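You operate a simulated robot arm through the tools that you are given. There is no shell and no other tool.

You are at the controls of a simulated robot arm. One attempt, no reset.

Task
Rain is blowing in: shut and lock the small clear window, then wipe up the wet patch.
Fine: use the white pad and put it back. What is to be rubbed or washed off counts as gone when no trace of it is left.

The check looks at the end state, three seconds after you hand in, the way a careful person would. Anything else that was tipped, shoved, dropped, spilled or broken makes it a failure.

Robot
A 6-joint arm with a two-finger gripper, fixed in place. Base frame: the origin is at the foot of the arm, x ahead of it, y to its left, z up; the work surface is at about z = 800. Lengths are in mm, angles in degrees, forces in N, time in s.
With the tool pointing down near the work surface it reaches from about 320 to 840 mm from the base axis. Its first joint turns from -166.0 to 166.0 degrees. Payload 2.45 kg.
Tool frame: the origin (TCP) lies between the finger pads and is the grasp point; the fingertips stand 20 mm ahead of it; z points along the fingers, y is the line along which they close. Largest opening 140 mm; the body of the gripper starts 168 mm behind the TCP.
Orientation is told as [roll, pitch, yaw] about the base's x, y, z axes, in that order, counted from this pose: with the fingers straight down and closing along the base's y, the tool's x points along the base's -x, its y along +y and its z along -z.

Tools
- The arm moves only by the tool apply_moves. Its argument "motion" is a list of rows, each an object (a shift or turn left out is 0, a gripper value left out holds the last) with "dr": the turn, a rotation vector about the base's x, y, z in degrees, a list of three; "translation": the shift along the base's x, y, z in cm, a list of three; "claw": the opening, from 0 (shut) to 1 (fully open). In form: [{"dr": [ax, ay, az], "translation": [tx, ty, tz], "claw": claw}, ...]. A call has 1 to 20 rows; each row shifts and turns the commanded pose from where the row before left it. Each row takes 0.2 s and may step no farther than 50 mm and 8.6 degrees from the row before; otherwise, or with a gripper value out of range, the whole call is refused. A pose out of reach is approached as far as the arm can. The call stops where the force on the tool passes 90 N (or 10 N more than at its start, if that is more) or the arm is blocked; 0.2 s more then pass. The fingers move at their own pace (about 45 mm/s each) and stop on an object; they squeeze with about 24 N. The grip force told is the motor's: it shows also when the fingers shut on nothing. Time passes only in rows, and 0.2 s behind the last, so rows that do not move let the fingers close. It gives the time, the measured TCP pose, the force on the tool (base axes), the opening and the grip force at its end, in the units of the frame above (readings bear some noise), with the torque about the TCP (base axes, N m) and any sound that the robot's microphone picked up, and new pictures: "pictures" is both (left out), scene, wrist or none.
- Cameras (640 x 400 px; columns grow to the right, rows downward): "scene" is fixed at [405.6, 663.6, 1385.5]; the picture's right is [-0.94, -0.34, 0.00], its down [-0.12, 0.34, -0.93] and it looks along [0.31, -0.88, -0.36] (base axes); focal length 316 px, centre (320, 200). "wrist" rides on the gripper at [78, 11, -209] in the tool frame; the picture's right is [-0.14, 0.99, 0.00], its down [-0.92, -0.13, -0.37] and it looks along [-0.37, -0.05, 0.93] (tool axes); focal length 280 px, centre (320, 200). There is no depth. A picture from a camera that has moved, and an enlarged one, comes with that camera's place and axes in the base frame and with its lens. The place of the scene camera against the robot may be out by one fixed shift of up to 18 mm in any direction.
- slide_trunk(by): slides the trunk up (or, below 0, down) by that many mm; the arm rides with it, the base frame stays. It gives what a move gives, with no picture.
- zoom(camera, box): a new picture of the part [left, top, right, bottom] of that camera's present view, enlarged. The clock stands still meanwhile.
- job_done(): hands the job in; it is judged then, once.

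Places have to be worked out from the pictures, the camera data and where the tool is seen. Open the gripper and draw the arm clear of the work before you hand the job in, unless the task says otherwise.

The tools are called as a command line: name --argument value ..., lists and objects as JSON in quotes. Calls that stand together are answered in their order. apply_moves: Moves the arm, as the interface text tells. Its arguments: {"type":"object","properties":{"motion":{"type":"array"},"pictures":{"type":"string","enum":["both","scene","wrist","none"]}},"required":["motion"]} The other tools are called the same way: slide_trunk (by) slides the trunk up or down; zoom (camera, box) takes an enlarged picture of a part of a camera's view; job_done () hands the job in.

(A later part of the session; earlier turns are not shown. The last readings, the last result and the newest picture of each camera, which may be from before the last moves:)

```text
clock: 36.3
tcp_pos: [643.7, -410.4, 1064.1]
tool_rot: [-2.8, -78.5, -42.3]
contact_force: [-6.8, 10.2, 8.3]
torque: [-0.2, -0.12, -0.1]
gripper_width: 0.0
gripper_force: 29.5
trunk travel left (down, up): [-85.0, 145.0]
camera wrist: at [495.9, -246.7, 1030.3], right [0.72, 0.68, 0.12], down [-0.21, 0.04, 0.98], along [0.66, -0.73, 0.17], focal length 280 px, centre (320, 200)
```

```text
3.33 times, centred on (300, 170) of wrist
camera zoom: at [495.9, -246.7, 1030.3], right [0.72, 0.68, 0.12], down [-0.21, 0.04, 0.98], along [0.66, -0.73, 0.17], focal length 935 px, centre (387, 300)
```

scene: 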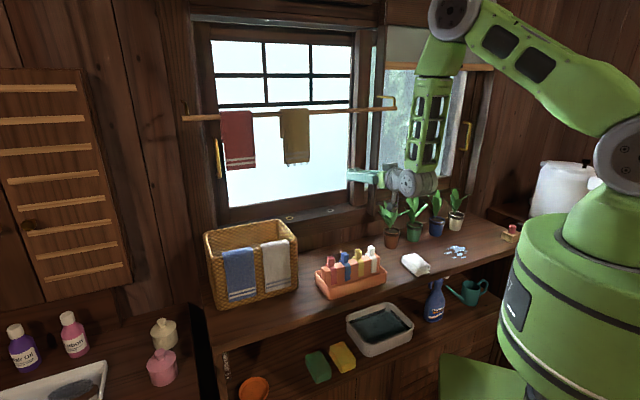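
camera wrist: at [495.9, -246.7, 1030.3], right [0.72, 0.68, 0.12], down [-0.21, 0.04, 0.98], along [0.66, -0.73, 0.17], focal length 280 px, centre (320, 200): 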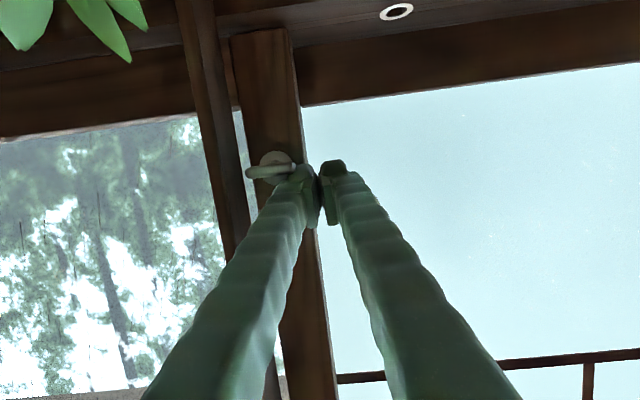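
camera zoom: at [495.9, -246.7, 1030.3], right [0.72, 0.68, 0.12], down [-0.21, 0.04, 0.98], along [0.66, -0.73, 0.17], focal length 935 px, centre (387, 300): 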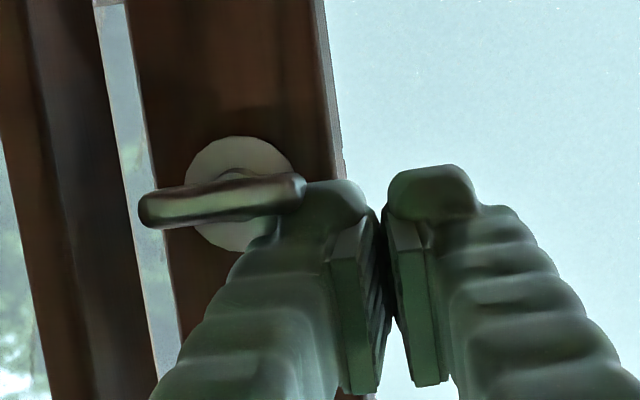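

The fingertip touches the left end from above (8 N up). I'll press a little further to check whether the lever yields.

apply_moves --motion '[{"translation": [0, 0, -0.3]}, {"translation": [0, 0, -0.3]}, {}]'

zoom --camera "wrist" --box '[230, 110, 370, 230]'

```text
clock: 37.1
tcp_pos: [645.6, -409.1, 1060.9]
tool_rot: [-3.0, -78.7, -41.9]
contact_force: [6.0, 16.8, 21.9]
torque: [-0.33, 0.09, 0.08]
gripper_width: 0.0
gripper_force: 30.0
trunk travel left (down, up): [-85.0, 145.0]
camera wrist: at [497.8, -245.7, 1025.1], right [0.72, 0.68, 0.12], down [-0.21, 0.04, 0.98], along [0.66, -0.73, 0.18], focal length 280 px, centre (320, 200)
```

scene: 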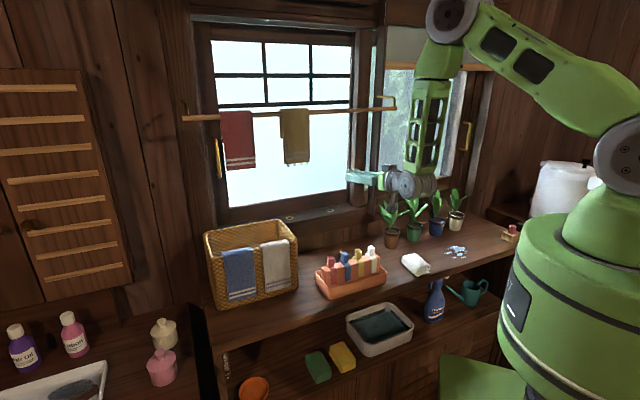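
wrist: 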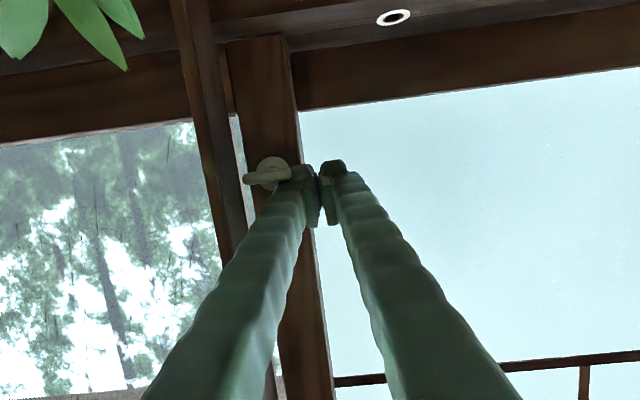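

```text
3.33 times, centred on (300, 170) of wrist
camera zoom: at [497.8, -245.7, 1025.1], right [0.72, 0.68, 0.12], down [-0.21, 0.04, 0.98], along [0.66, -0.73, 0.18], focal length 935 px, centre (387, 300)
```

zoom: 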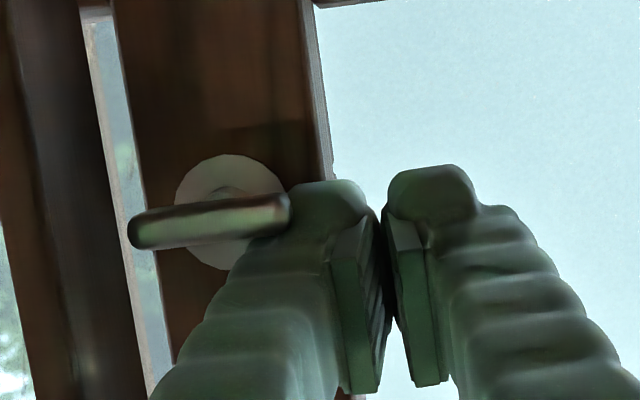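

The press gave 22 N with almost no rotation, but the tip slid left toward the bar's end. I'll shift a few mm right for a firmer contact and press once more to be sure it's at the stop.

apply_moves --motion '[{"translation": [0, 0, 0.6]}, {"translation": [-0.35, -0.35, 0]}, {"translation": [0, 0, -0.5]}, {"translation": [0, 0, -0.3]}, {"translation": [0, 0, -0.2]}, {}]'

zoom --camera "wrist" --box '[230, 110, 370, 230]'

```text
clock: 38.5
tcp_pos: [645.4, -408.9, 1060.3]
tool_rot: [-3.5, -79.2, -41.0]
contact_force: [23.8, 30.4, 37.8]
torque: [-0.16, 0.07, 0.23]
gripper_width: 0.0
gripper_force: 29.7
trunk travel left (down, up): [-85.0, 145.0]
camera wrist: at [496.0, -247.1, 1023.0], right [0.71, 0.69, 0.12], down [-0.22, 0.05, 0.97], along [0.67, -0.72, 0.19], focal length 280 px, centre (320, 200)
```

scene: 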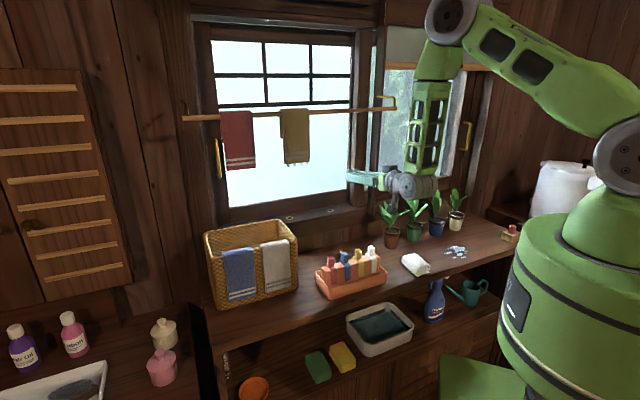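
wrist: 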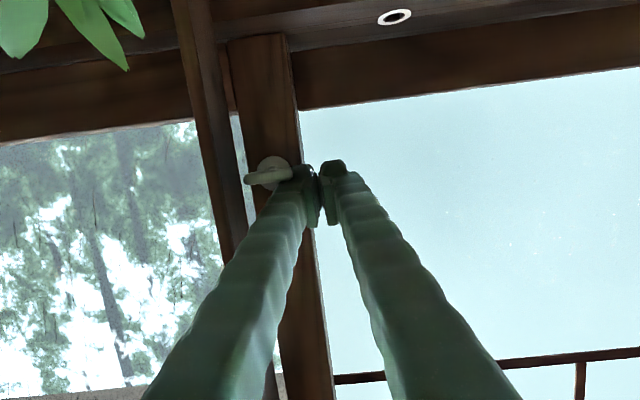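

```text
3.33 times, centred on (300, 170) of wrist
camera zoom: at [496.0, -247.1, 1023.0], right [0.71, 0.69, 0.12], down [-0.22, 0.05, 0.97], along [0.67, -0.72, 0.19], focal length 935 px, centre (387, 300)
```

zoom: 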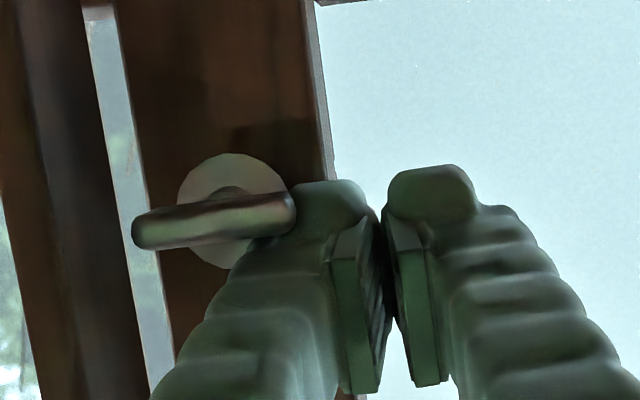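

The lever doesn't move with 38 N on it, so it's at its stop, horizontal. I'll retreat and go back to the handle for a gentle pull test to confirm the sash is really locked.

apply_moves --motion '[{"translation": [0.57, 0.57, 0.8]}, {"translation": [-2.0, 2.0, 0]}, {"translation": [-2.0, 2.0, 0]}, {"translation": [-2.0, 2.0, 0]}, {"dr": [5.8, 5.8, 0], "translation": [-1.98, -0.84, 0.8]}, {"dr": [5.8, 5.8, 0], "translation": [-1.98, -0.84, 0.8]}, {"dr": [5.8, 5.8, 0], "translation": [-1.98, -0.84, 0.8]}, {"dr": [5.8, 5.8, 0], "translation": [-1.98, -0.84, 0.8]}, {"dr": [5.8, 5.8, 0], "translation": [-1.98, -0.84, 0.8]}, {}]'

zoom --camera "scene" --box '[345, 155, 395, 205]'

zoom --camera "wrist" --box '[260, 100, 440, 240]'

```text
clock: 40.7
tcp_pos: [487.8, -391.5, 1102.3]
tool_rot: [-0.6, -37.3, -44.3]
contact_force: [0.1, 0.0, 0.6]
torque: [0.02, -0.04, 0.01]
gripper_width: 0.1
gripper_force: 29.5
trunk travel left (down, up): [-85.0, 145.0]
camera wrist: at [361.2, -250.4, 1221.4], right [0.78, 0.63, 0.07], down [0.28, -0.44, 0.85], along [0.57, -0.64, -0.52], focal length 280 px, centre (320, 200)
```

scene: 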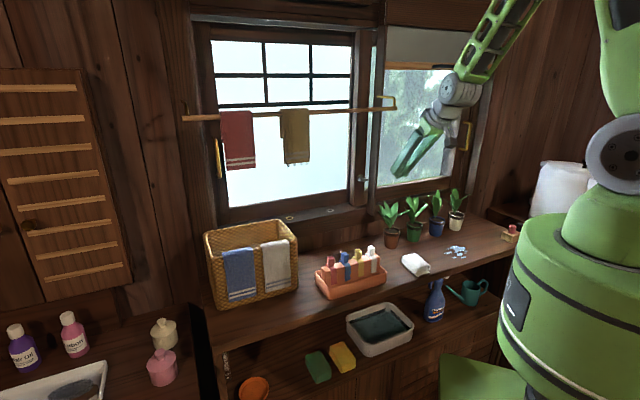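
wrist: 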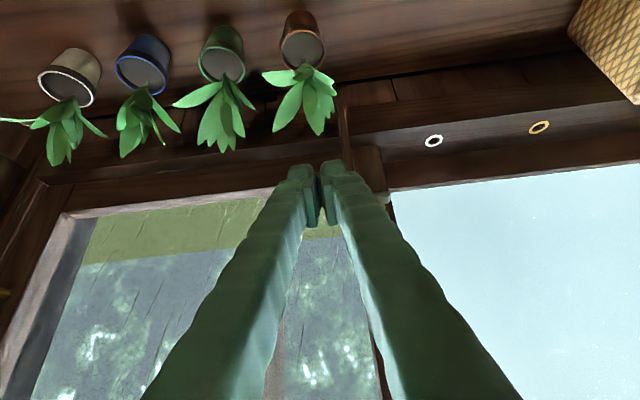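

```text
8.00 times, centred on (370, 180) of scene
camera zoom: at [405.6, 663.6, 1385.5], right [-0.94, -0.34, 0.0], down [-0.12, 0.34, -0.93], along [0.31, -0.88, -0.36], focal length 2525 px, centre (-80, 360)
```

zoom: 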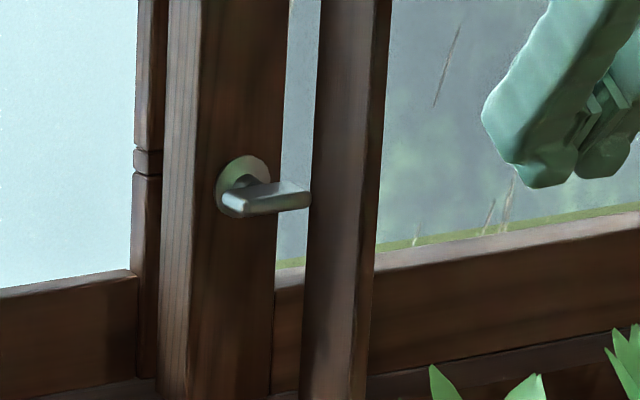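

```text
2.86 times, centred on (350, 170) of wrist
camera zoom: at [361.2, -250.4, 1221.4], right [0.78, 0.63, 0.07], down [0.28, -0.44, 0.85], along [0.57, -0.64, -0.52], focal length 801 px, centre (234, 286)
```

zoom: 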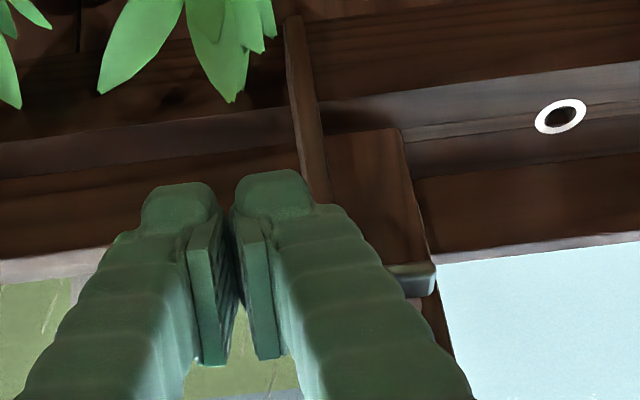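

The lever is clearly horizontal now. I'll move back to in front of the handle (the same retreat pose as before) with a narrow opening.

apply_moves --motion '[{"translation": [-3.1, -3.71, 0.7], "claw": 0.18}, {"translation": [-3.1, -3.71, 0.7]}, {"translation": [-3.1, -3.71, 0.7]}, {"translation": [-3.1, -3.71, 0.7]}, {"translation": [-3.1, -3.71, 0.7]}, {"translation": [-3.1, -3.71, 0.7]}, {"dr": [-6.0, -5.5, -0.9], "translation": [-3.1, -3.71, 0.7]}, {"dr": [-6.0, -5.5, -0.9], "translation": [-3.1, -3.71, 0.7]}, {"dr": [-6.0, -5.5, -0.9], "translation": [-3.1, -3.71, 0.7]}, {}]'

zoom --camera "wrist" --box '[230, 100, 410, 240]'

```text
clock: 42.9
tcp_pos: [207.3, -725.4, 1165.6]
tool_rot: [-2.1, -61.9, -45.8]
contact_force: [-0.8, -0.2, 0.9]
torque: [0.02, 0.0, -0.02]
gripper_width: 25.2
gripper_force: 0.0
trunk travel left (down, up): [-85.0, 145.0]
camera wrist: at [68.2, -554.6, 1196.0], right [0.78, 0.62, 0.1], down [-0.01, -0.15, 0.99], along [0.63, -0.77, -0.11], focal length 280 px, centre (320, 200)
```

scene: 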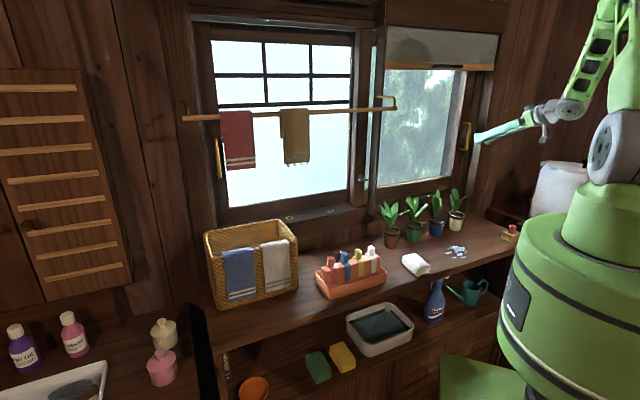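
wrist: 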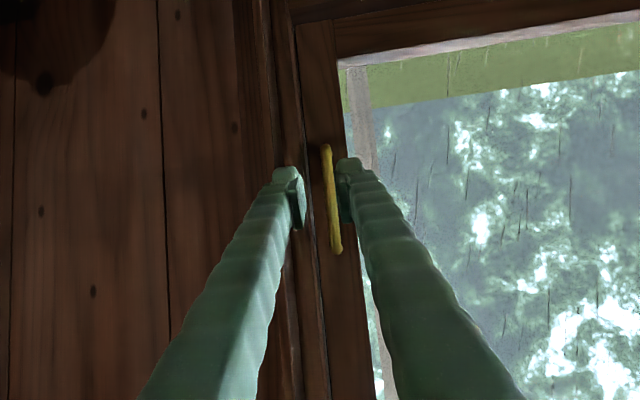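

```text
2.86 times, centred on (320, 170) of wrist
camera zoom: at [68.2, -554.6, 1196.0], right [0.78, 0.62, 0.1], down [-0.01, -0.15, 0.99], along [0.63, -0.77, -0.11], focal length 801 px, centre (320, 286)
```

zoom: 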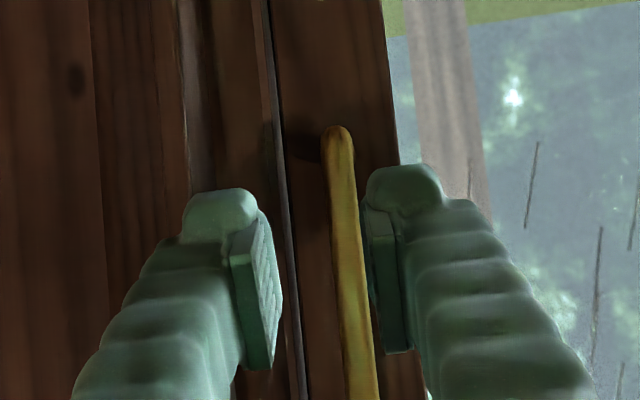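

The bar sits between the open fingers. I'll advance onto it, grip, then pull gently left.

apply_moves --motion '[{"translation": [2.0, -1.5, 0]}, {"translation": [1.8, -1.7, 0]}, {"translation": [1.8, -1.7, 0]}, {"claw": 0}, {}, {}]' --pictures "wrist"

```text
clock: 44.3
tcp_pos: [263.9, -774.6, 1164.3]
tool_rot: [-2.2, -62.0, -45.8]
contact_force: [-0.5, -6.6, 2.5]
torque: [-0.1, -0.02, 0.0]
gripper_width: 8.6
gripper_force: 36.1
trunk travel left (down, up): [-85.0, 145.0]
camera wrist: at [124.5, -603.5, 1194.7], right [0.78, 0.62, 0.1], down [-0.01, -0.15, 0.99], along [0.63, -0.77, -0.12], focal length 280 px, centre (320, 200)
```

wrist: 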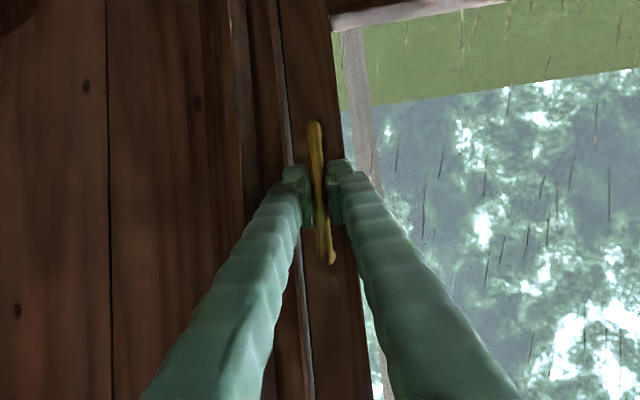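

Gripped at s'≈361. I'll pull left 4 mm as the test.

apply_moves --motion '[{"translation": [0.15, 0.15, 0]}, {"translation": [0.15, 0.15, 0]}, {}]' --pictures "wrist"

```text
clock: 45.1
tcp_pos: [265.2, -775.4, 1165.4]
tool_rot: [-2.2, -61.9, -46.2]
contact_force: [-10.3, -29.1, 4.3]
torque: [-0.33, 0.3, 0.01]
gripper_width: 8.5
gripper_force: 36.2
trunk travel left (down, up): [-85.0, 145.0]
camera wrist: at [125.4, -602.8, 1194.6], right [0.78, 0.62, 0.1], down [-0.01, -0.15, 0.99], along [0.62, -0.77, -0.11], focal length 280 px, centre (320, 200)
```

wrist: 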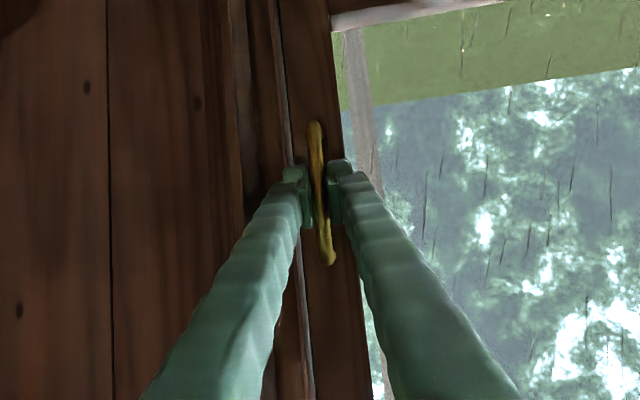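

The sash didn't budge (0.3 mm of 4 mm, 28 N holding it), so the window is shut and locked. I'll relax, release and retreat, then swing over to the white pad with the tool pointing down.

apply_moves --motion '[{"translation": [-0.3, -0.3, 0]}, {"claw": 0.18}, {}, {"translation": [-1.06, 1.06, 0]}, {"translation": [-2.1, 2.1, 0]}, {"translation": [-2.1, 2.1, 0]}, {"dr": [5.48, 5.48, 0], "translation": [1.97, 4.3, -1.1]}, {"dr": [5.48, 5.48, 0], "translation": [1.97, 4.3, -1.1]}, {"dr": [5.48, 5.48, 0], "translation": [1.97, 4.3, -1.1]}, {"dr": [5.48, 5.48, 0], "translation": [1.97, 4.3, -1.1]}, {"dr": [5.48, 5.48, 0], "translation": [1.97, 4.3, -1.1]}, {"dr": [5.48, 5.48, 0], "translation": [1.97, 4.3, -1.1]}, {"dr": [5.48, 5.48, 0], "translation": [1.97, 4.3, -1.1]}, {"dr": [5.48, 5.48, 0], "translation": [1.97, 4.3, -1.1]}, {"translation": [1.97, 4.3, -1.1]}, {"translation": [1.97, 4.3, -1.1], "claw": 0.7}, {}]'

zoom --camera "scene" --box '[345, 80, 495, 210]'

```text
clock: 48.7
tcp_pos: [372.0, -282.7, 1002.1]
tool_rot: [5.9, -6.5, -45.5]
contact_force: [0.1, 0.7, 0.3]
torque: [0.03, 0.02, 0.01]
gripper_width: 78.0
gripper_force: 0.1
out of reach, approached as far as the arm can: row 12, 13, 14
trunk travel left (down, up): [-85.0, 145.0]
camera wrist: at [294.1, -217.6, 1201.1], right [0.79, 0.6, 0.12], down [0.49, -0.74, 0.45], along [0.36, -0.3, -0.88], focal length 280 px, centre (320, 200)
```

scene: 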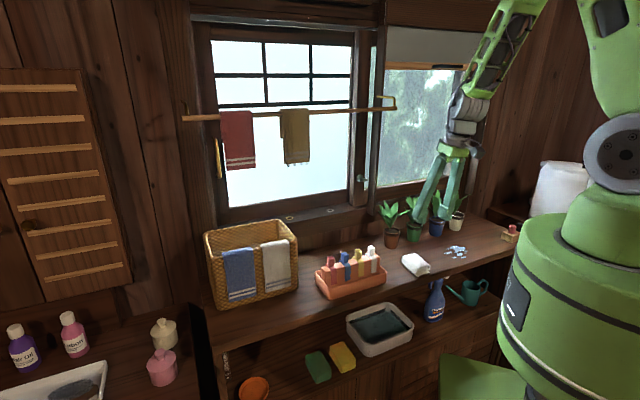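
wrist: 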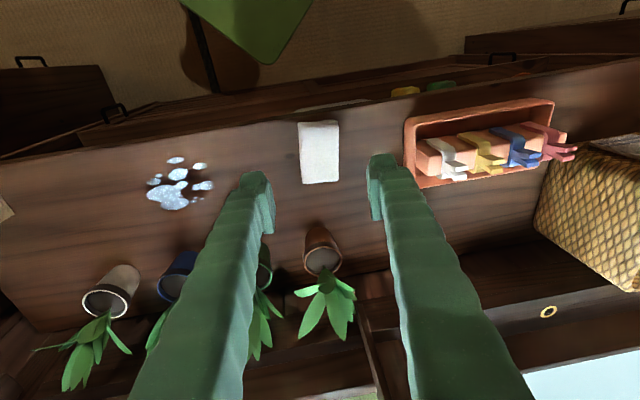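

```text
3.08 times, centred on (420, 145) of scene
camera zoom: at [405.6, 663.6, 1385.5], right [-0.94, -0.34, 0.0], down [-0.12, 0.34, -0.93], along [0.31, -0.88, -0.36], focal length 971 px, centre (12, 369)
```

zoom: 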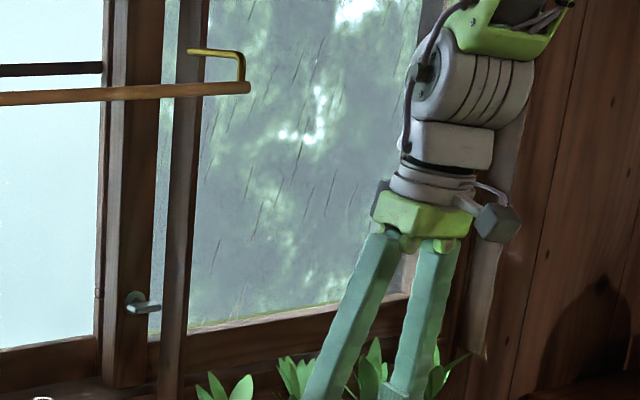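

The window part is done. From above, the pad is about 55 × 90 mm, centred near (407,-290), and the gripper's closing axis already matches its short side. I'll let the arm settle and zoom in on the pad and wet patch for exact positions.

apply_moves --motion '[{}, {}]' --pictures "wrist"

zoom --camera "wrist" --box '[130, 140, 230, 220]'

zoom --camera "wrist" --box '[280, 100, 360, 200]'

zoom --camera "scene" --box '[390, 235, 480, 285]'

```text
clock: 49.3
tcp_pos: [372.4, -283.6, 1000.9]
tool_rot: [6.0, -6.5, -45.6]
contact_force: [-0.2, 0.2, 0.7]
torque: [0.0, -0.01, 0.03]
gripper_width: 97.9
gripper_force: 0.1
trunk travel left (down, up): [-85.0, 145.0]
camera wrist: at [293.7, -217.9, 1201.3], right [0.79, 0.6, 0.12], down [0.49, -0.74, 0.45], along [0.36, -0.3, -0.88], focal length 280 px, centre (320, 200)
```

wrist: 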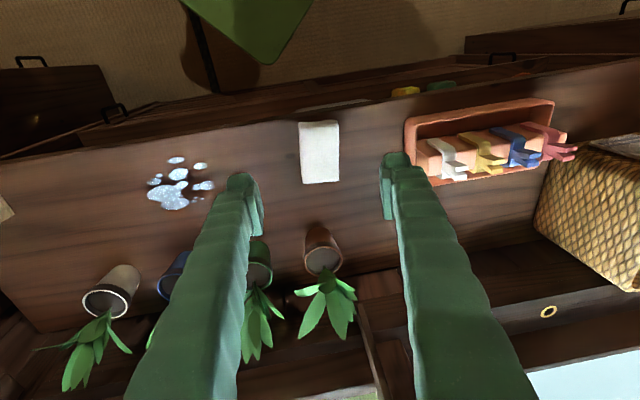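

```text
5.00 times, centred on (180, 180) of wrist
camera zoom: at [293.7, -217.9, 1201.3], right [0.79, 0.6, 0.12], down [0.49, -0.74, 0.45], along [0.36, -0.3, -0.88], focal length 1402 px, centre (1020, 300)
```

zoom: 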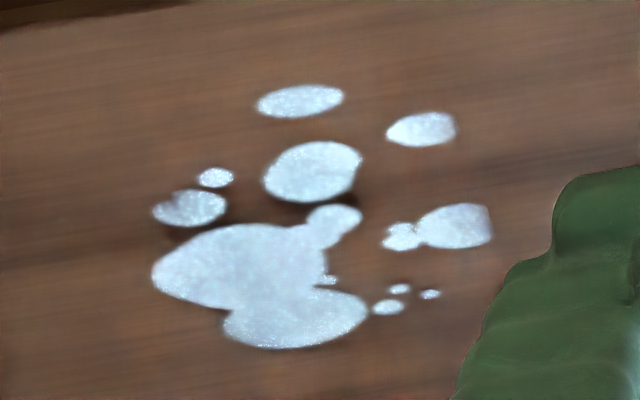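

```text
4.00 times, centred on (320, 150) of wrist
camera zoom: at [293.7, -217.9, 1201.3], right [0.79, 0.6, 0.12], down [0.49, -0.74, 0.45], along [0.36, -0.3, -0.88], focal length 1122 px, centre (320, 400)
```

zoom: 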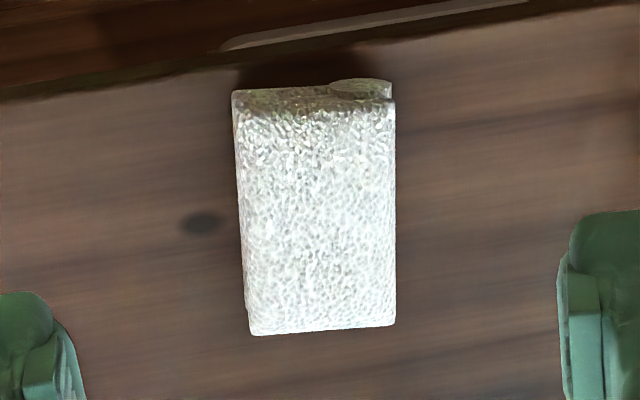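

```text
7.11 times, centred on (435, 260) of scene
camera zoom: at [405.6, 663.6, 1385.5], right [-0.94, -0.34, 0.0], down [-0.12, 0.34, -0.93], along [0.31, -0.88, -0.36], focal length 2244 px, centre (-498, -227)
```

zoom: 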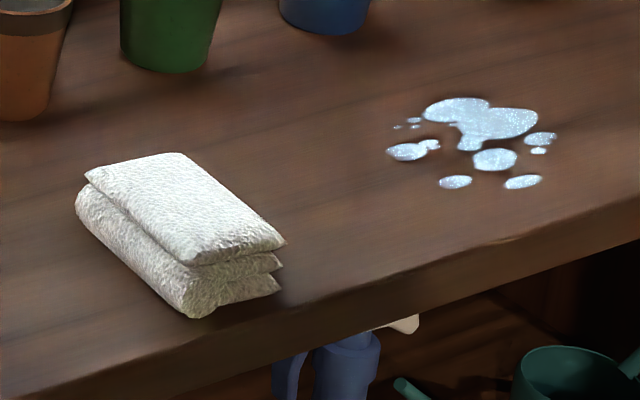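

The wet patch spans s'≈80–182, D'≈468–548 (about 100 × 80 mm), and the pad's 87 mm length runs across that depth. The measured pose doesn't quite match what I commanded, so I'll make one small test move to see where the command stands.

apply_moves --motion '[{"translation": [0.5, 0, -0.5]}, {}]' --pictures "none"

```text
clock: 49.9
tcp_pos: [378.0, -282.0, 996.7]
tool_rot: [5.9, -6.5, -45.7]
contact_force: [1.2, 0.8, 0.7]
torque: [0.0, 0.04, 0.0]
gripper_width: 98.1
gripper_force: 0.0
trunk travel left (down, up): [-85.0, 145.0]
```

The command follows the measured pose. Now I'll straighten the tool to vertical, yaw it about -6.7° to match the pad, and come down to z≈930 above it.

apply_moves --motion '[{"dr": [0.22, 4.42, -3.35], "translation": [0.87, -0.23, -2.2]}, {"dr": [0.22, 4.42, -3.35], "translation": [0.87, -0.23, -2.2]}, {"translation": [0.87, -0.23, -2.2]}, {}]'

zoom --camera "wrist" --box '[220, 80, 420, 230]'

```text
clock: 50.9
tcp_pos: [394.5, -266.2, 913.2]
tool_rot: [3.6, -2.6, -50.2]
contact_force: [0.5, 0.6, -0.1]
torque: [0.01, 0.06, 0.0]
gripper_width: 98.1
gripper_force: 0.0
out of reach, approached as far as the arm can: row 1, 2, 3
trunk travel left (down, up): [-85.0, 145.0]
camera wrist: at [336.8, -200.9, 1120.0], right [0.85, 0.53, 0.07], down [0.46, -0.79, 0.4], along [0.27, -0.31, -0.91], focal length 280 px, centre (320, 200)
```

scene: 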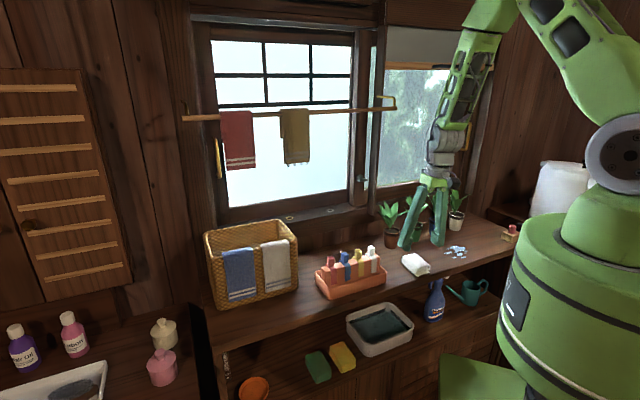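
wrist: 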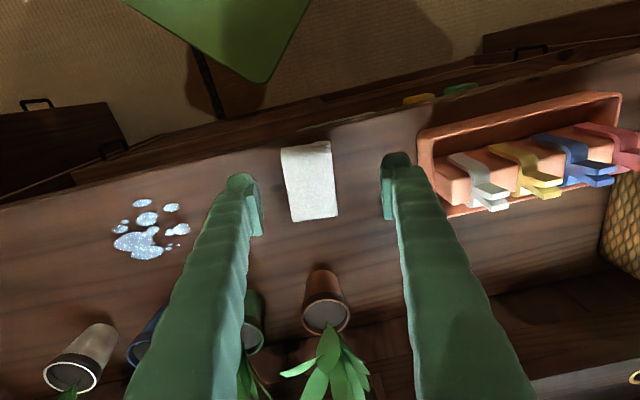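

```text
2.67 times, centred on (320, 155) of wrist
camera zoom: at [336.8, -200.9, 1120.0], right [0.85, 0.53, 0.07], down [0.46, -0.79, 0.4], along [0.27, -0.31, -0.91], focal length 748 px, centre (320, 320)
```

zoom: 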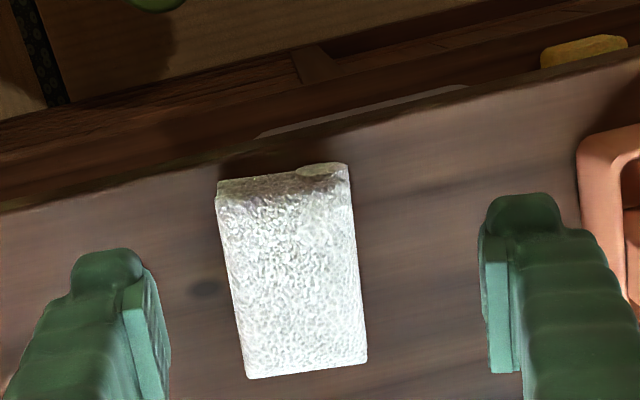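

The arm is still close to its folded limit with the trunk this low. I'll raise the trunk back to its original height, which opens the elbow for work at counter level.

slide_trunk --by 90

```text
clock: 52.1
tcp_pos: [393.3, -266.2, 1003.7]
tool_rot: [3.6, -2.5, -50.1]
contact_force: [0.2, 0.1, -1.2]
torque: [0.03, 0.0, 0.0]
gripper_width: 97.8
gripper_force: 0.0
trunk travel left (down, up): [-175.0, 55.0]
```

With the trunk back up, I'll finish straightening the tool and move over the pad's centre at (404,-289), z≈930.

apply_moves --motion '[{"dr": [-0.39, 4.37, -0.4], "translation": [0.55, -1.15, -3.0]}, {"translation": [0.55, -1.15, -4.3]}, {}, {}]'

zoom --camera "wrist" --box '[220, 80, 420, 230]'

```text
clock: 53.1
tcp_pos: [395.9, -280.2, 923.5]
tool_rot: [2.0, -0.7, -50.5]
contact_force: [0.4, -1.1, -0.1]
torque: [-0.02, 0.0, 0.02]
gripper_width: 97.9
gripper_force: 0.1
out of reach, approached as far as the arm can: row 1, 2
trunk travel left (down, up): [-175.0, 55.0]
camera wrist: at [348.1, -215.4, 1131.9], right [0.85, 0.52, 0.04], down [0.47, -0.8, 0.37], along [0.23, -0.3, -0.93], focal length 280 px, centre (320, 200)
```

scene: 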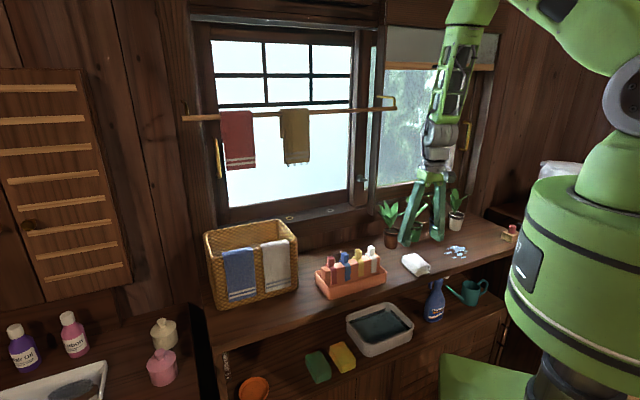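
wrist: 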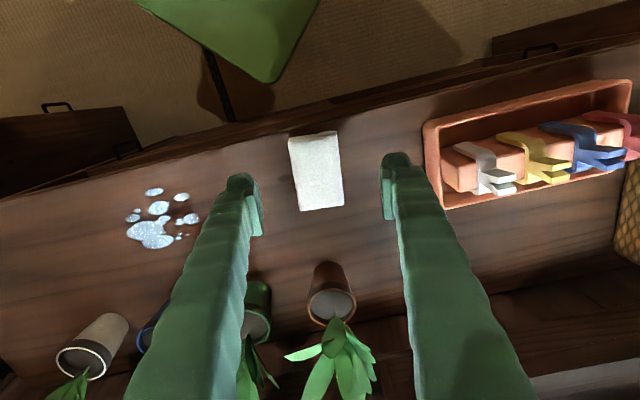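

```text
2.67 times, centred on (320, 155) of wrist
camera zoom: at [348.1, -215.4, 1131.9], right [0.85, 0.52, 0.04], down [0.47, -0.8, 0.37], along [0.23, -0.3, -0.93], focal length 748 px, centre (320, 320)
```

zoom: 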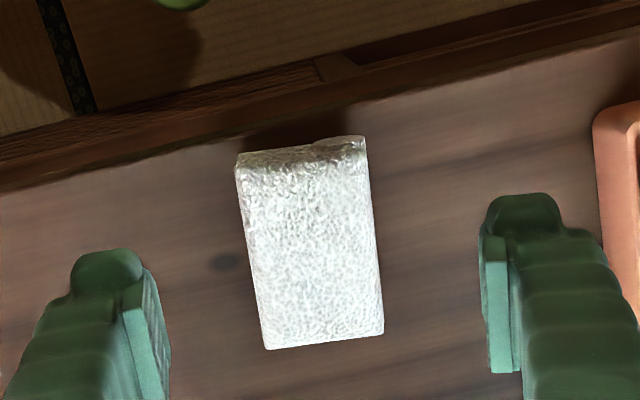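

It's converging; being lower should give the elbow more room. I'll continue correcting while descending to z≈870, still above the pad.

apply_moves --motion '[{"dr": [-0.73, 1.99, 0], "translation": [0.4, -0.45, -2.7]}, {"translation": [0.43, -0.46, -2.6]}, {}, {}]'

zoom --camera "wrist" --box '[220, 80, 420, 230]'

```text
clock: 54.1
tcp_pos: [392.9, -282.4, 861.2]
tool_rot: [0.8, -0.2, -50.3]
contact_force: [0.3, 0.1, -0.4]
torque: [0.0, 0.0, 0.02]
gripper_width: 98.2
gripper_force: 0.1
out of reach, approached as far as the arm can: row 1, 2
trunk travel left (down, up): [-175.0, 55.0]
camera wrist: at [348.8, -216.6, 1071.5], right [0.85, 0.53, 0.01], down [0.48, -0.79, 0.37], along [0.21, -0.31, -0.93], focal length 280 px, centre (320, 200)
```

scene: 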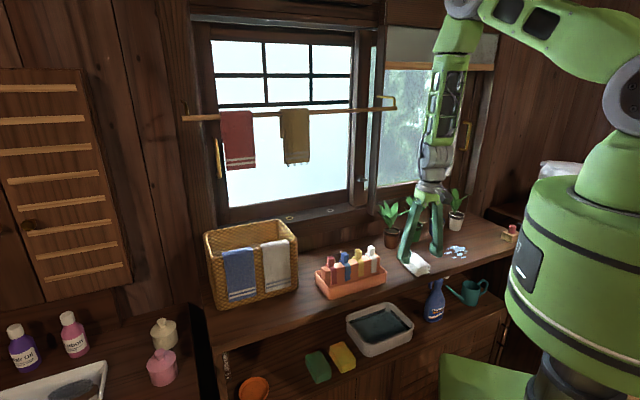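
wrist: 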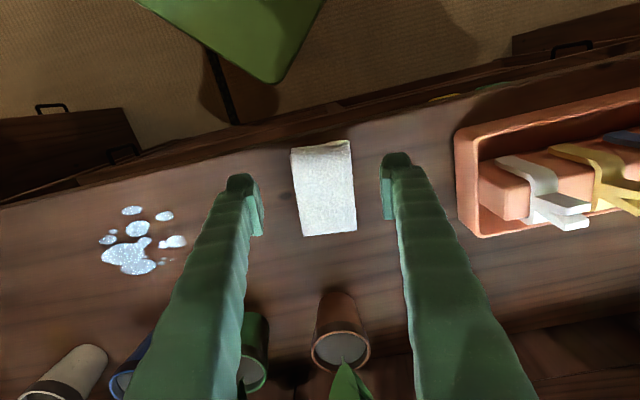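

```text
2.67 times, centred on (320, 155) of wrist
camera zoom: at [348.8, -216.6, 1071.5], right [0.85, 0.53, 0.01], down [0.48, -0.79, 0.37], along [0.21, -0.31, -0.93], focal length 748 px, centre (320, 320)
```

zoom: 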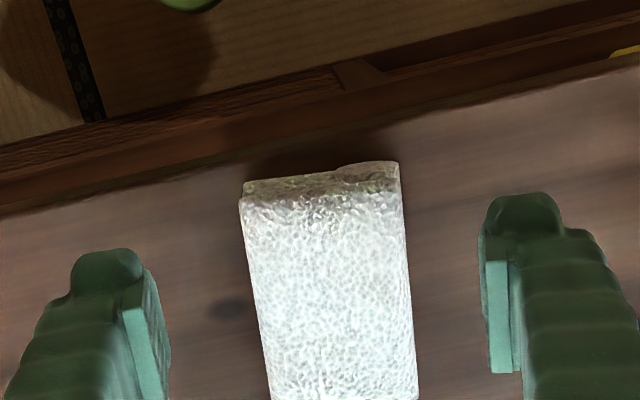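

Orientation is now vertical. I need about 11 mm more in x and -7 mm in y to centre on the pad, then lower the open fingers around it.

apply_moves --motion '[{"translation": [0.6, -0.35, -0.8]}, {"translation": [0.5, -0.35, -0.8]}, {"translation": [0, 0, -0.8]}, {}, {}]'

zoom --camera "wrist" --box '[220, 100, 420, 250]'

zoom --camera "scene" --box '[380, 200, 480, 290]'

```text
clock: 55.3
tcp_pos: [404.0, -290.2, 837.3]
tool_rot: [1.0, -0.2, -50.3]
contact_force: [-0.4, -0.4, -1.0]
torque: [0.01, 0.02, -0.02]
gripper_width: 98.1
gripper_force: 0.0
trunk travel left (down, up): [-175.0, 55.0]
camera wrist: at [359.1, -224.8, 1047.4], right [0.85, 0.53, 0.02], down [0.49, -0.79, 0.37], along [0.21, -0.31, -0.93], focal length 280 px, centre (320, 200)
```

scene: 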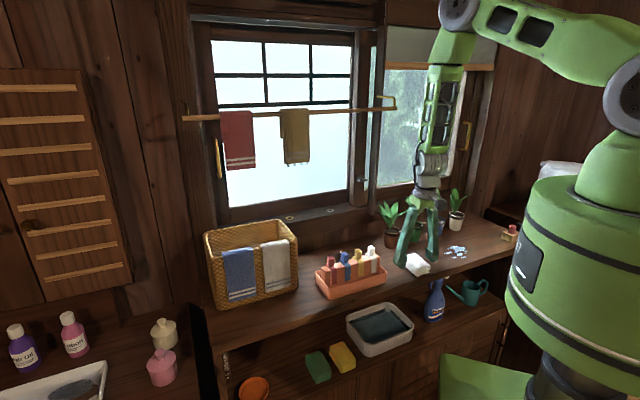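
wrist: 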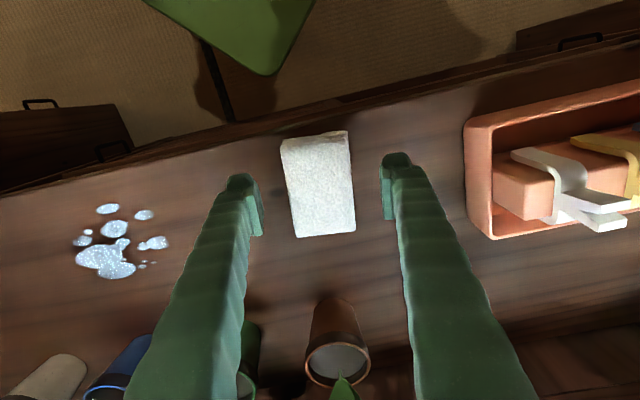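

```text
2.67 times, centred on (320, 175) of wrist
camera zoom: at [359.1, -224.8, 1047.4], right [0.85, 0.53, 0.02], down [0.49, -0.79, 0.37], along [0.21, -0.31, -0.93], focal length 748 px, centre (320, 267)
```

zoom: 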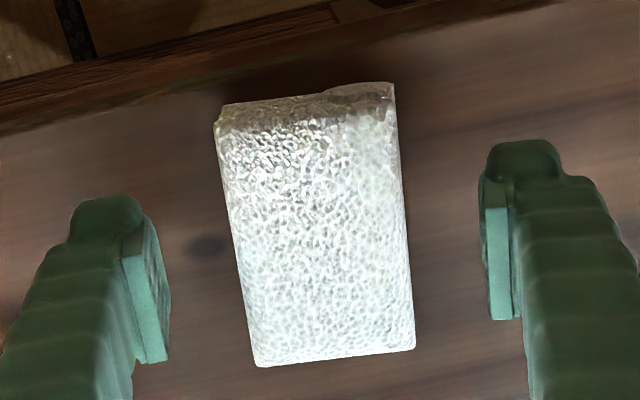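

```text
4.44 times, centred on (430, 245) of scene
camera zoom: at [405.6, 663.6, 1385.5], right [-0.94, -0.34, 0.0], down [-0.12, 0.34, -0.93], along [0.31, -0.88, -0.36], focal length 1403 px, centre (-169, 0)
```

zoom: 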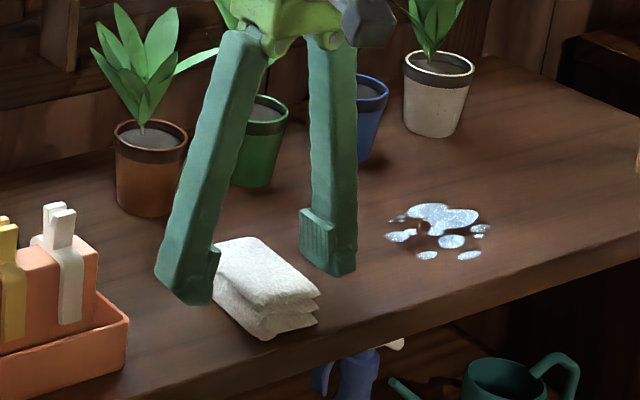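

The pad is centred between the fingers (TCP 404,-290) and aligned. I'll lower 11 mm so the tips are just above the counter, then close on the pad.

apply_moves --motion '[{"translation": [0, 0, -0.6]}, {"translation": [0, 0, -0.5]}, {}, {"claw": 0}, {}, {}, {}, {}]'

zoom --camera "scene" --box '[380, 200, 480, 290]'

```text
clock: 57.1
tcp_pos: [403.1, -289.8, 827.7]
tool_rot: [0.8, -0.3, -50.3]
contact_force: [0.3, -0.8, -0.6]
torque: [0.02, 0.0, -0.02]
gripper_width: 57.1
gripper_force: 24.1
trunk travel left (down, up): [-175.0, 55.0]
camera wrist: at [359.5, -223.9, 1036.9], right [0.85, 0.53, 0.01], down [0.48, -0.79, 0.37], along [0.21, -0.31, -0.93], focal length 280 px, centre (320, 200)
```

scene: 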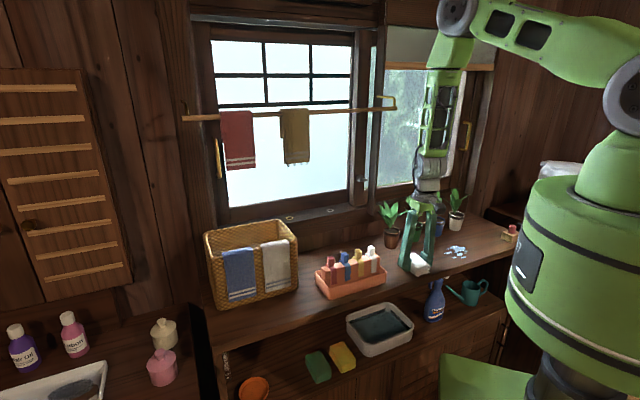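
wrist: 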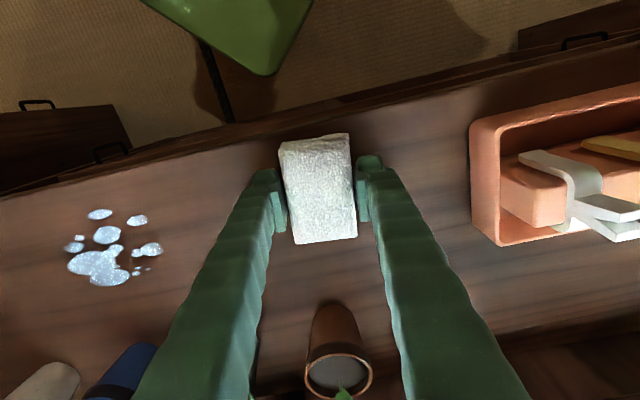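

```text
4.44 times, centred on (430, 245) of scene
camera zoom: at [405.6, 663.6, 1385.5], right [-0.94, -0.34, 0.0], down [-0.12, 0.34, -0.93], along [0.31, -0.88, -0.36], focal length 1403 px, centre (-169, 0)
```

zoom: 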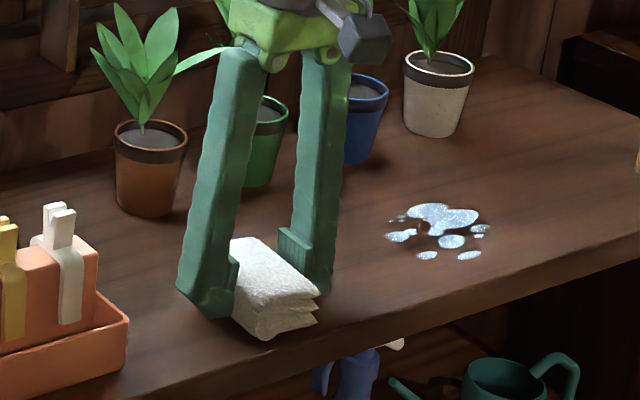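

The pad is gripped (57 mm, 24 N). I'll lift it, turn it square to the counter (+5°), carry it to just left of the wet patch, and set it down at s'≈25.

apply_moves --motion '[{"translation": [0, 0, 1.2]}, {"translation": [0, 0, 1.3]}, {"dr": [0, 0, 5.3], "translation": [-2.24, -2.71, 0]}, {"translation": [-2.24, -2.71, 0]}, {"translation": [-2.24, -2.71, 0]}, {"translation": [0, 0, -1.2]}, {"translation": [0, 0, -0.9]}, {"translation": [0, 0, -0.4]}, {"translation": [0, 0, -0.2]}, {}]'

zoom --camera "scene" --box '[390, 200, 490, 290]'

```text
clock: 59.3
tcp_pos: [335.0, -368.0, 824.3]
tool_rot: [1.0, -0.6, -45.0]
contact_force: [-3.6, 2.2, 41.4]
torque: [0.01, 0.19, -0.1]
gripper_width: 57.2
gripper_force: 24.1
out of reach, approached as far as the arm can: row 5
trunk travel left (down, up): [-175.0, 55.0]
camera wrist: at [282.6, -305.7, 1033.7], right [0.8, 0.6, 0.02], down [0.55, -0.74, 0.38], along [0.24, -0.29, -0.93], focal length 280 px, centre (320, 200)
```

scene: 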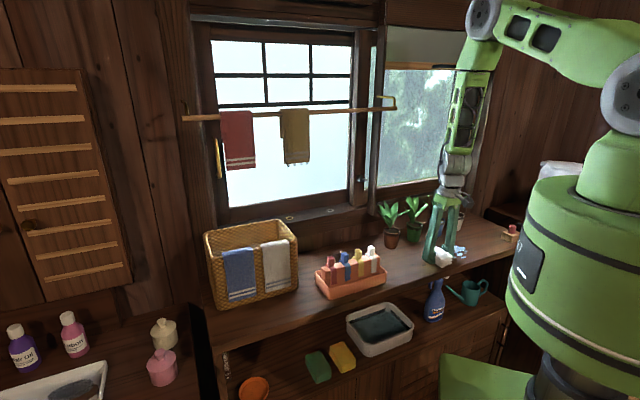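
wrist: 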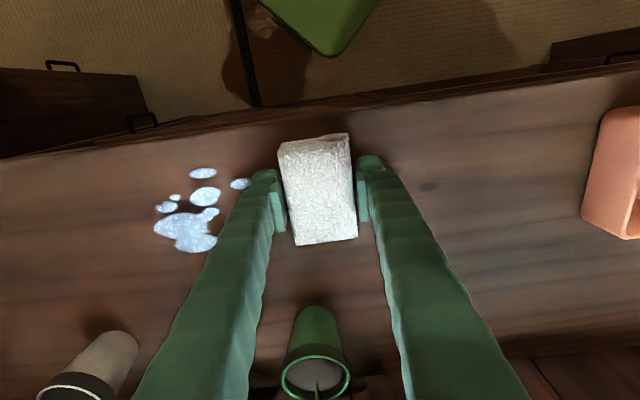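

```text
4.44 times, centred on (440, 245) of scene
camera zoom: at [405.6, 663.6, 1385.5], right [-0.94, -0.34, 0.0], down [-0.12, 0.34, -0.93], along [0.31, -0.88, -0.36], focal length 1403 px, centre (-213, 0)
```

zoom: 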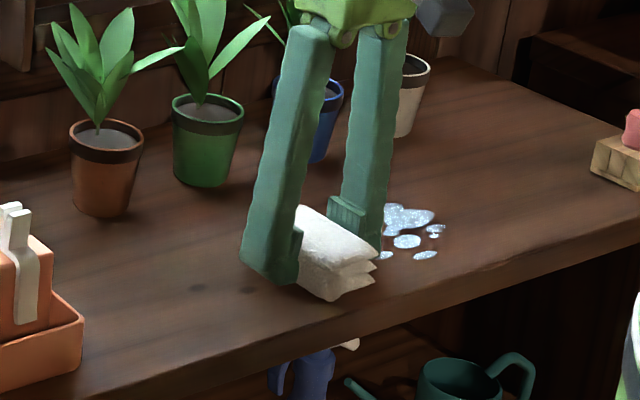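

The pad is on the counter with 41 N of pressure, which is more than needed. I'll ease up 1.5 mm and sweep right across the patch.

apply_moves --motion '[{"translation": [0, 0, 0.15]}, {"translation": [-0.85, -0.85, 0]}, {"translation": [-0.85, -0.85, 0]}, {"translation": [-0.85, -0.85, 0]}, {"translation": [-0.85, -0.85, 0]}, {"translation": [-0.85, -0.85, 0]}, {"translation": [-0.85, -0.85, 0]}, {}]'

zoom --camera "wrist" --box '[120, 120, 400, 280]'

```text
clock: 61.1
tcp_pos: [281.2, -413.3, 822.2]
tool_rot: [1.2, -0.9, -45.0]
contact_force: [17.4, 7.3, 41.7]
torque: [0.03, -0.23, 0.15]
gripper_width: 57.4
gripper_force: 24.2
out of reach, approached as far as the arm can: row 6, 7
trunk travel left (down, up): [-175.0, 55.0]
camera wrist: at [228.4, -349.9, 1031.7], right [0.8, 0.6, 0.02], down [0.55, -0.74, 0.38], along [0.25, -0.29, -0.93], focal length 280 px, centre (320, 200)
```

scene: 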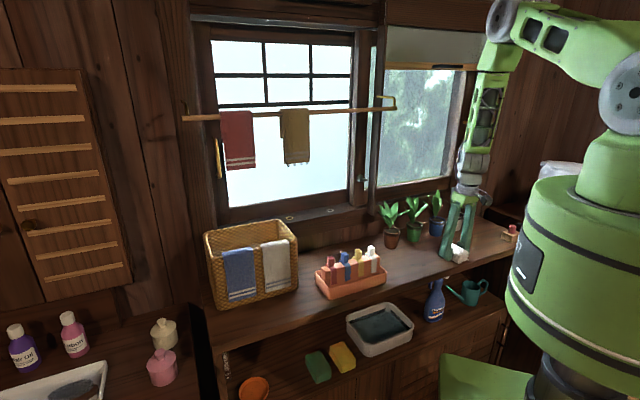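
wrist: 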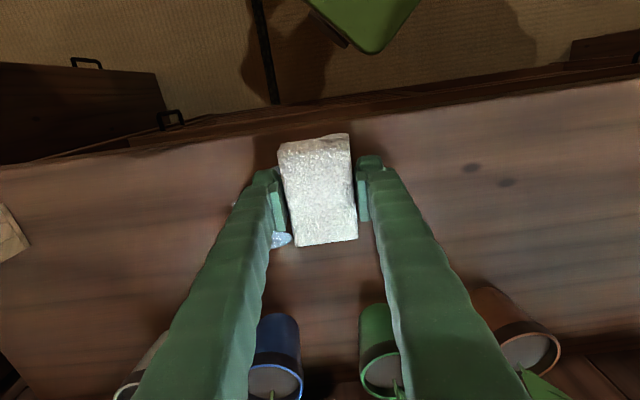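

```text
2.29 times, centred on (260, 200) of wrist
camera zoom: at [228.4, -349.9, 1031.7], right [0.8, 0.6, 0.02], down [0.55, -0.74, 0.38], along [0.25, -0.29, -0.93], focal length 641 px, centre (457, 200)
```

zoom: 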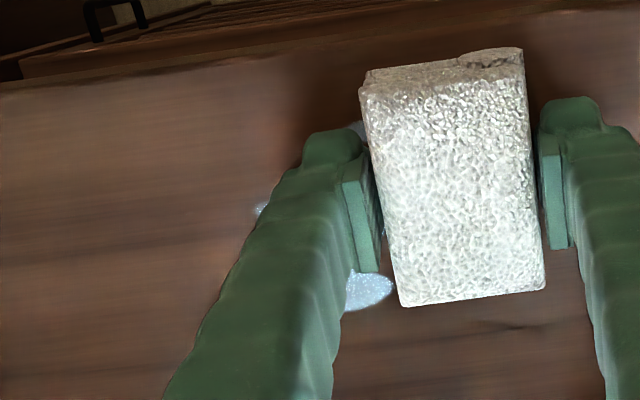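

The pad is clearing the water as it passes. It's riding a bit low and slightly toward me (42 N, D'≈491), so I'll ease up 2.5 mm, nudge inward, and continue the sweep to s'≈210.

apply_moves --motion '[{"translation": [-0.2, -1.0, 0.25]}, {"translation": [-0.85, -0.85, 0]}, {"translation": [-0.85, -0.85, 0]}, {"translation": [-0.85, -0.85, 0]}, {"translation": [-0.85, -0.85, 0]}, {}]'

zoom --camera "wrist" --box '[120, 120, 400, 280]'

```text
clock: 62.2
tcp_pos: [247.2, -432.6, 819.0]
tool_rot: [1.3, -0.8, -44.9]
contact_force: [8.2, 13.1, 36.9]
torque: [0.02, 0.54, 0.05]
gripper_width: 57.2
gripper_force: 24.7
out of reach, approached as far as the arm can: row 1, 2, 3, 4, 5
trunk travel left (down, up): [-175.0, 55.0]
stopped in row 5: the force on the tool passed its limit at 121 N (the readings are from after the stop); the commanded pose is now the measured one
camera wrist: at [192.6, -370.3, 1028.9], right [0.79, 0.61, 0.02], down [0.55, -0.74, 0.38], along [0.25, -0.29, -0.92], focal length 280 px, centre (320, 200)
```

scene: 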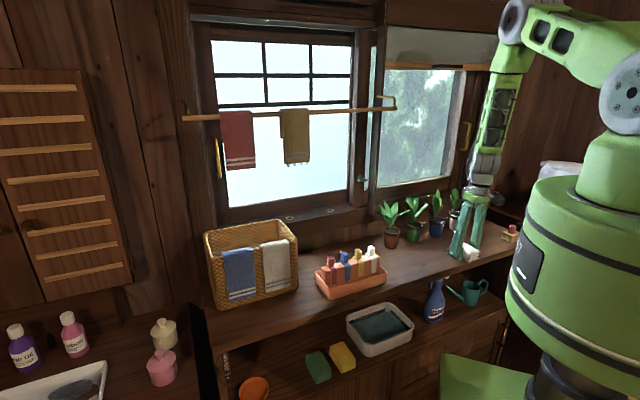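
wrist: 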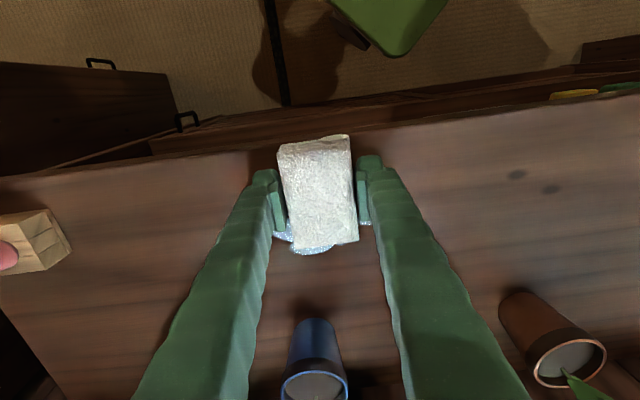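

```text
2.29 times, centred on (260, 200) of wrist
camera zoom: at [192.6, -370.3, 1028.9], right [0.79, 0.61, 0.02], down [0.55, -0.74, 0.38], along [0.25, -0.29, -0.92], focal length 641 px, centre (457, 200)
```

zoom: 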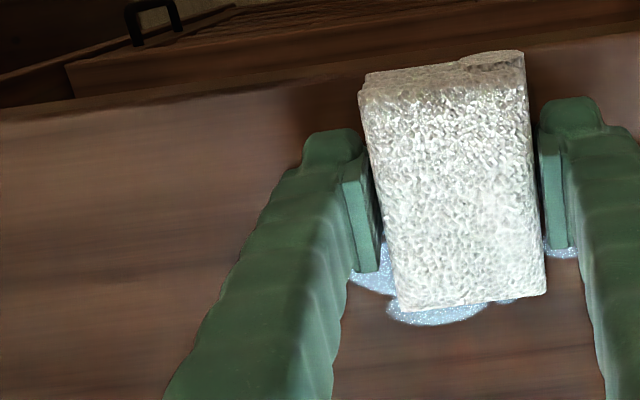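

The arm drifted inward and down (D'≈481, z=819) until the force stop tripped, so some joint is near a limit at this trunk height. Errors have shrunk when the arm works lower relative to the trunk, so I'll raise the trunk 50 mm. This lifts the pad clear, and I'll re-place it after.

slide_trunk --by 50

```text
clock: 63.1
tcp_pos: [246.5, -435.1, 867.1]
tool_rot: [1.2, -0.9, -45.0]
contact_force: [-0.1, 0.4, -1.0]
torque: [-0.01, 0.0, -0.01]
gripper_width: 57.8
gripper_force: 24.1
trunk travel left (down, up): [-225.0, 5.0]
```

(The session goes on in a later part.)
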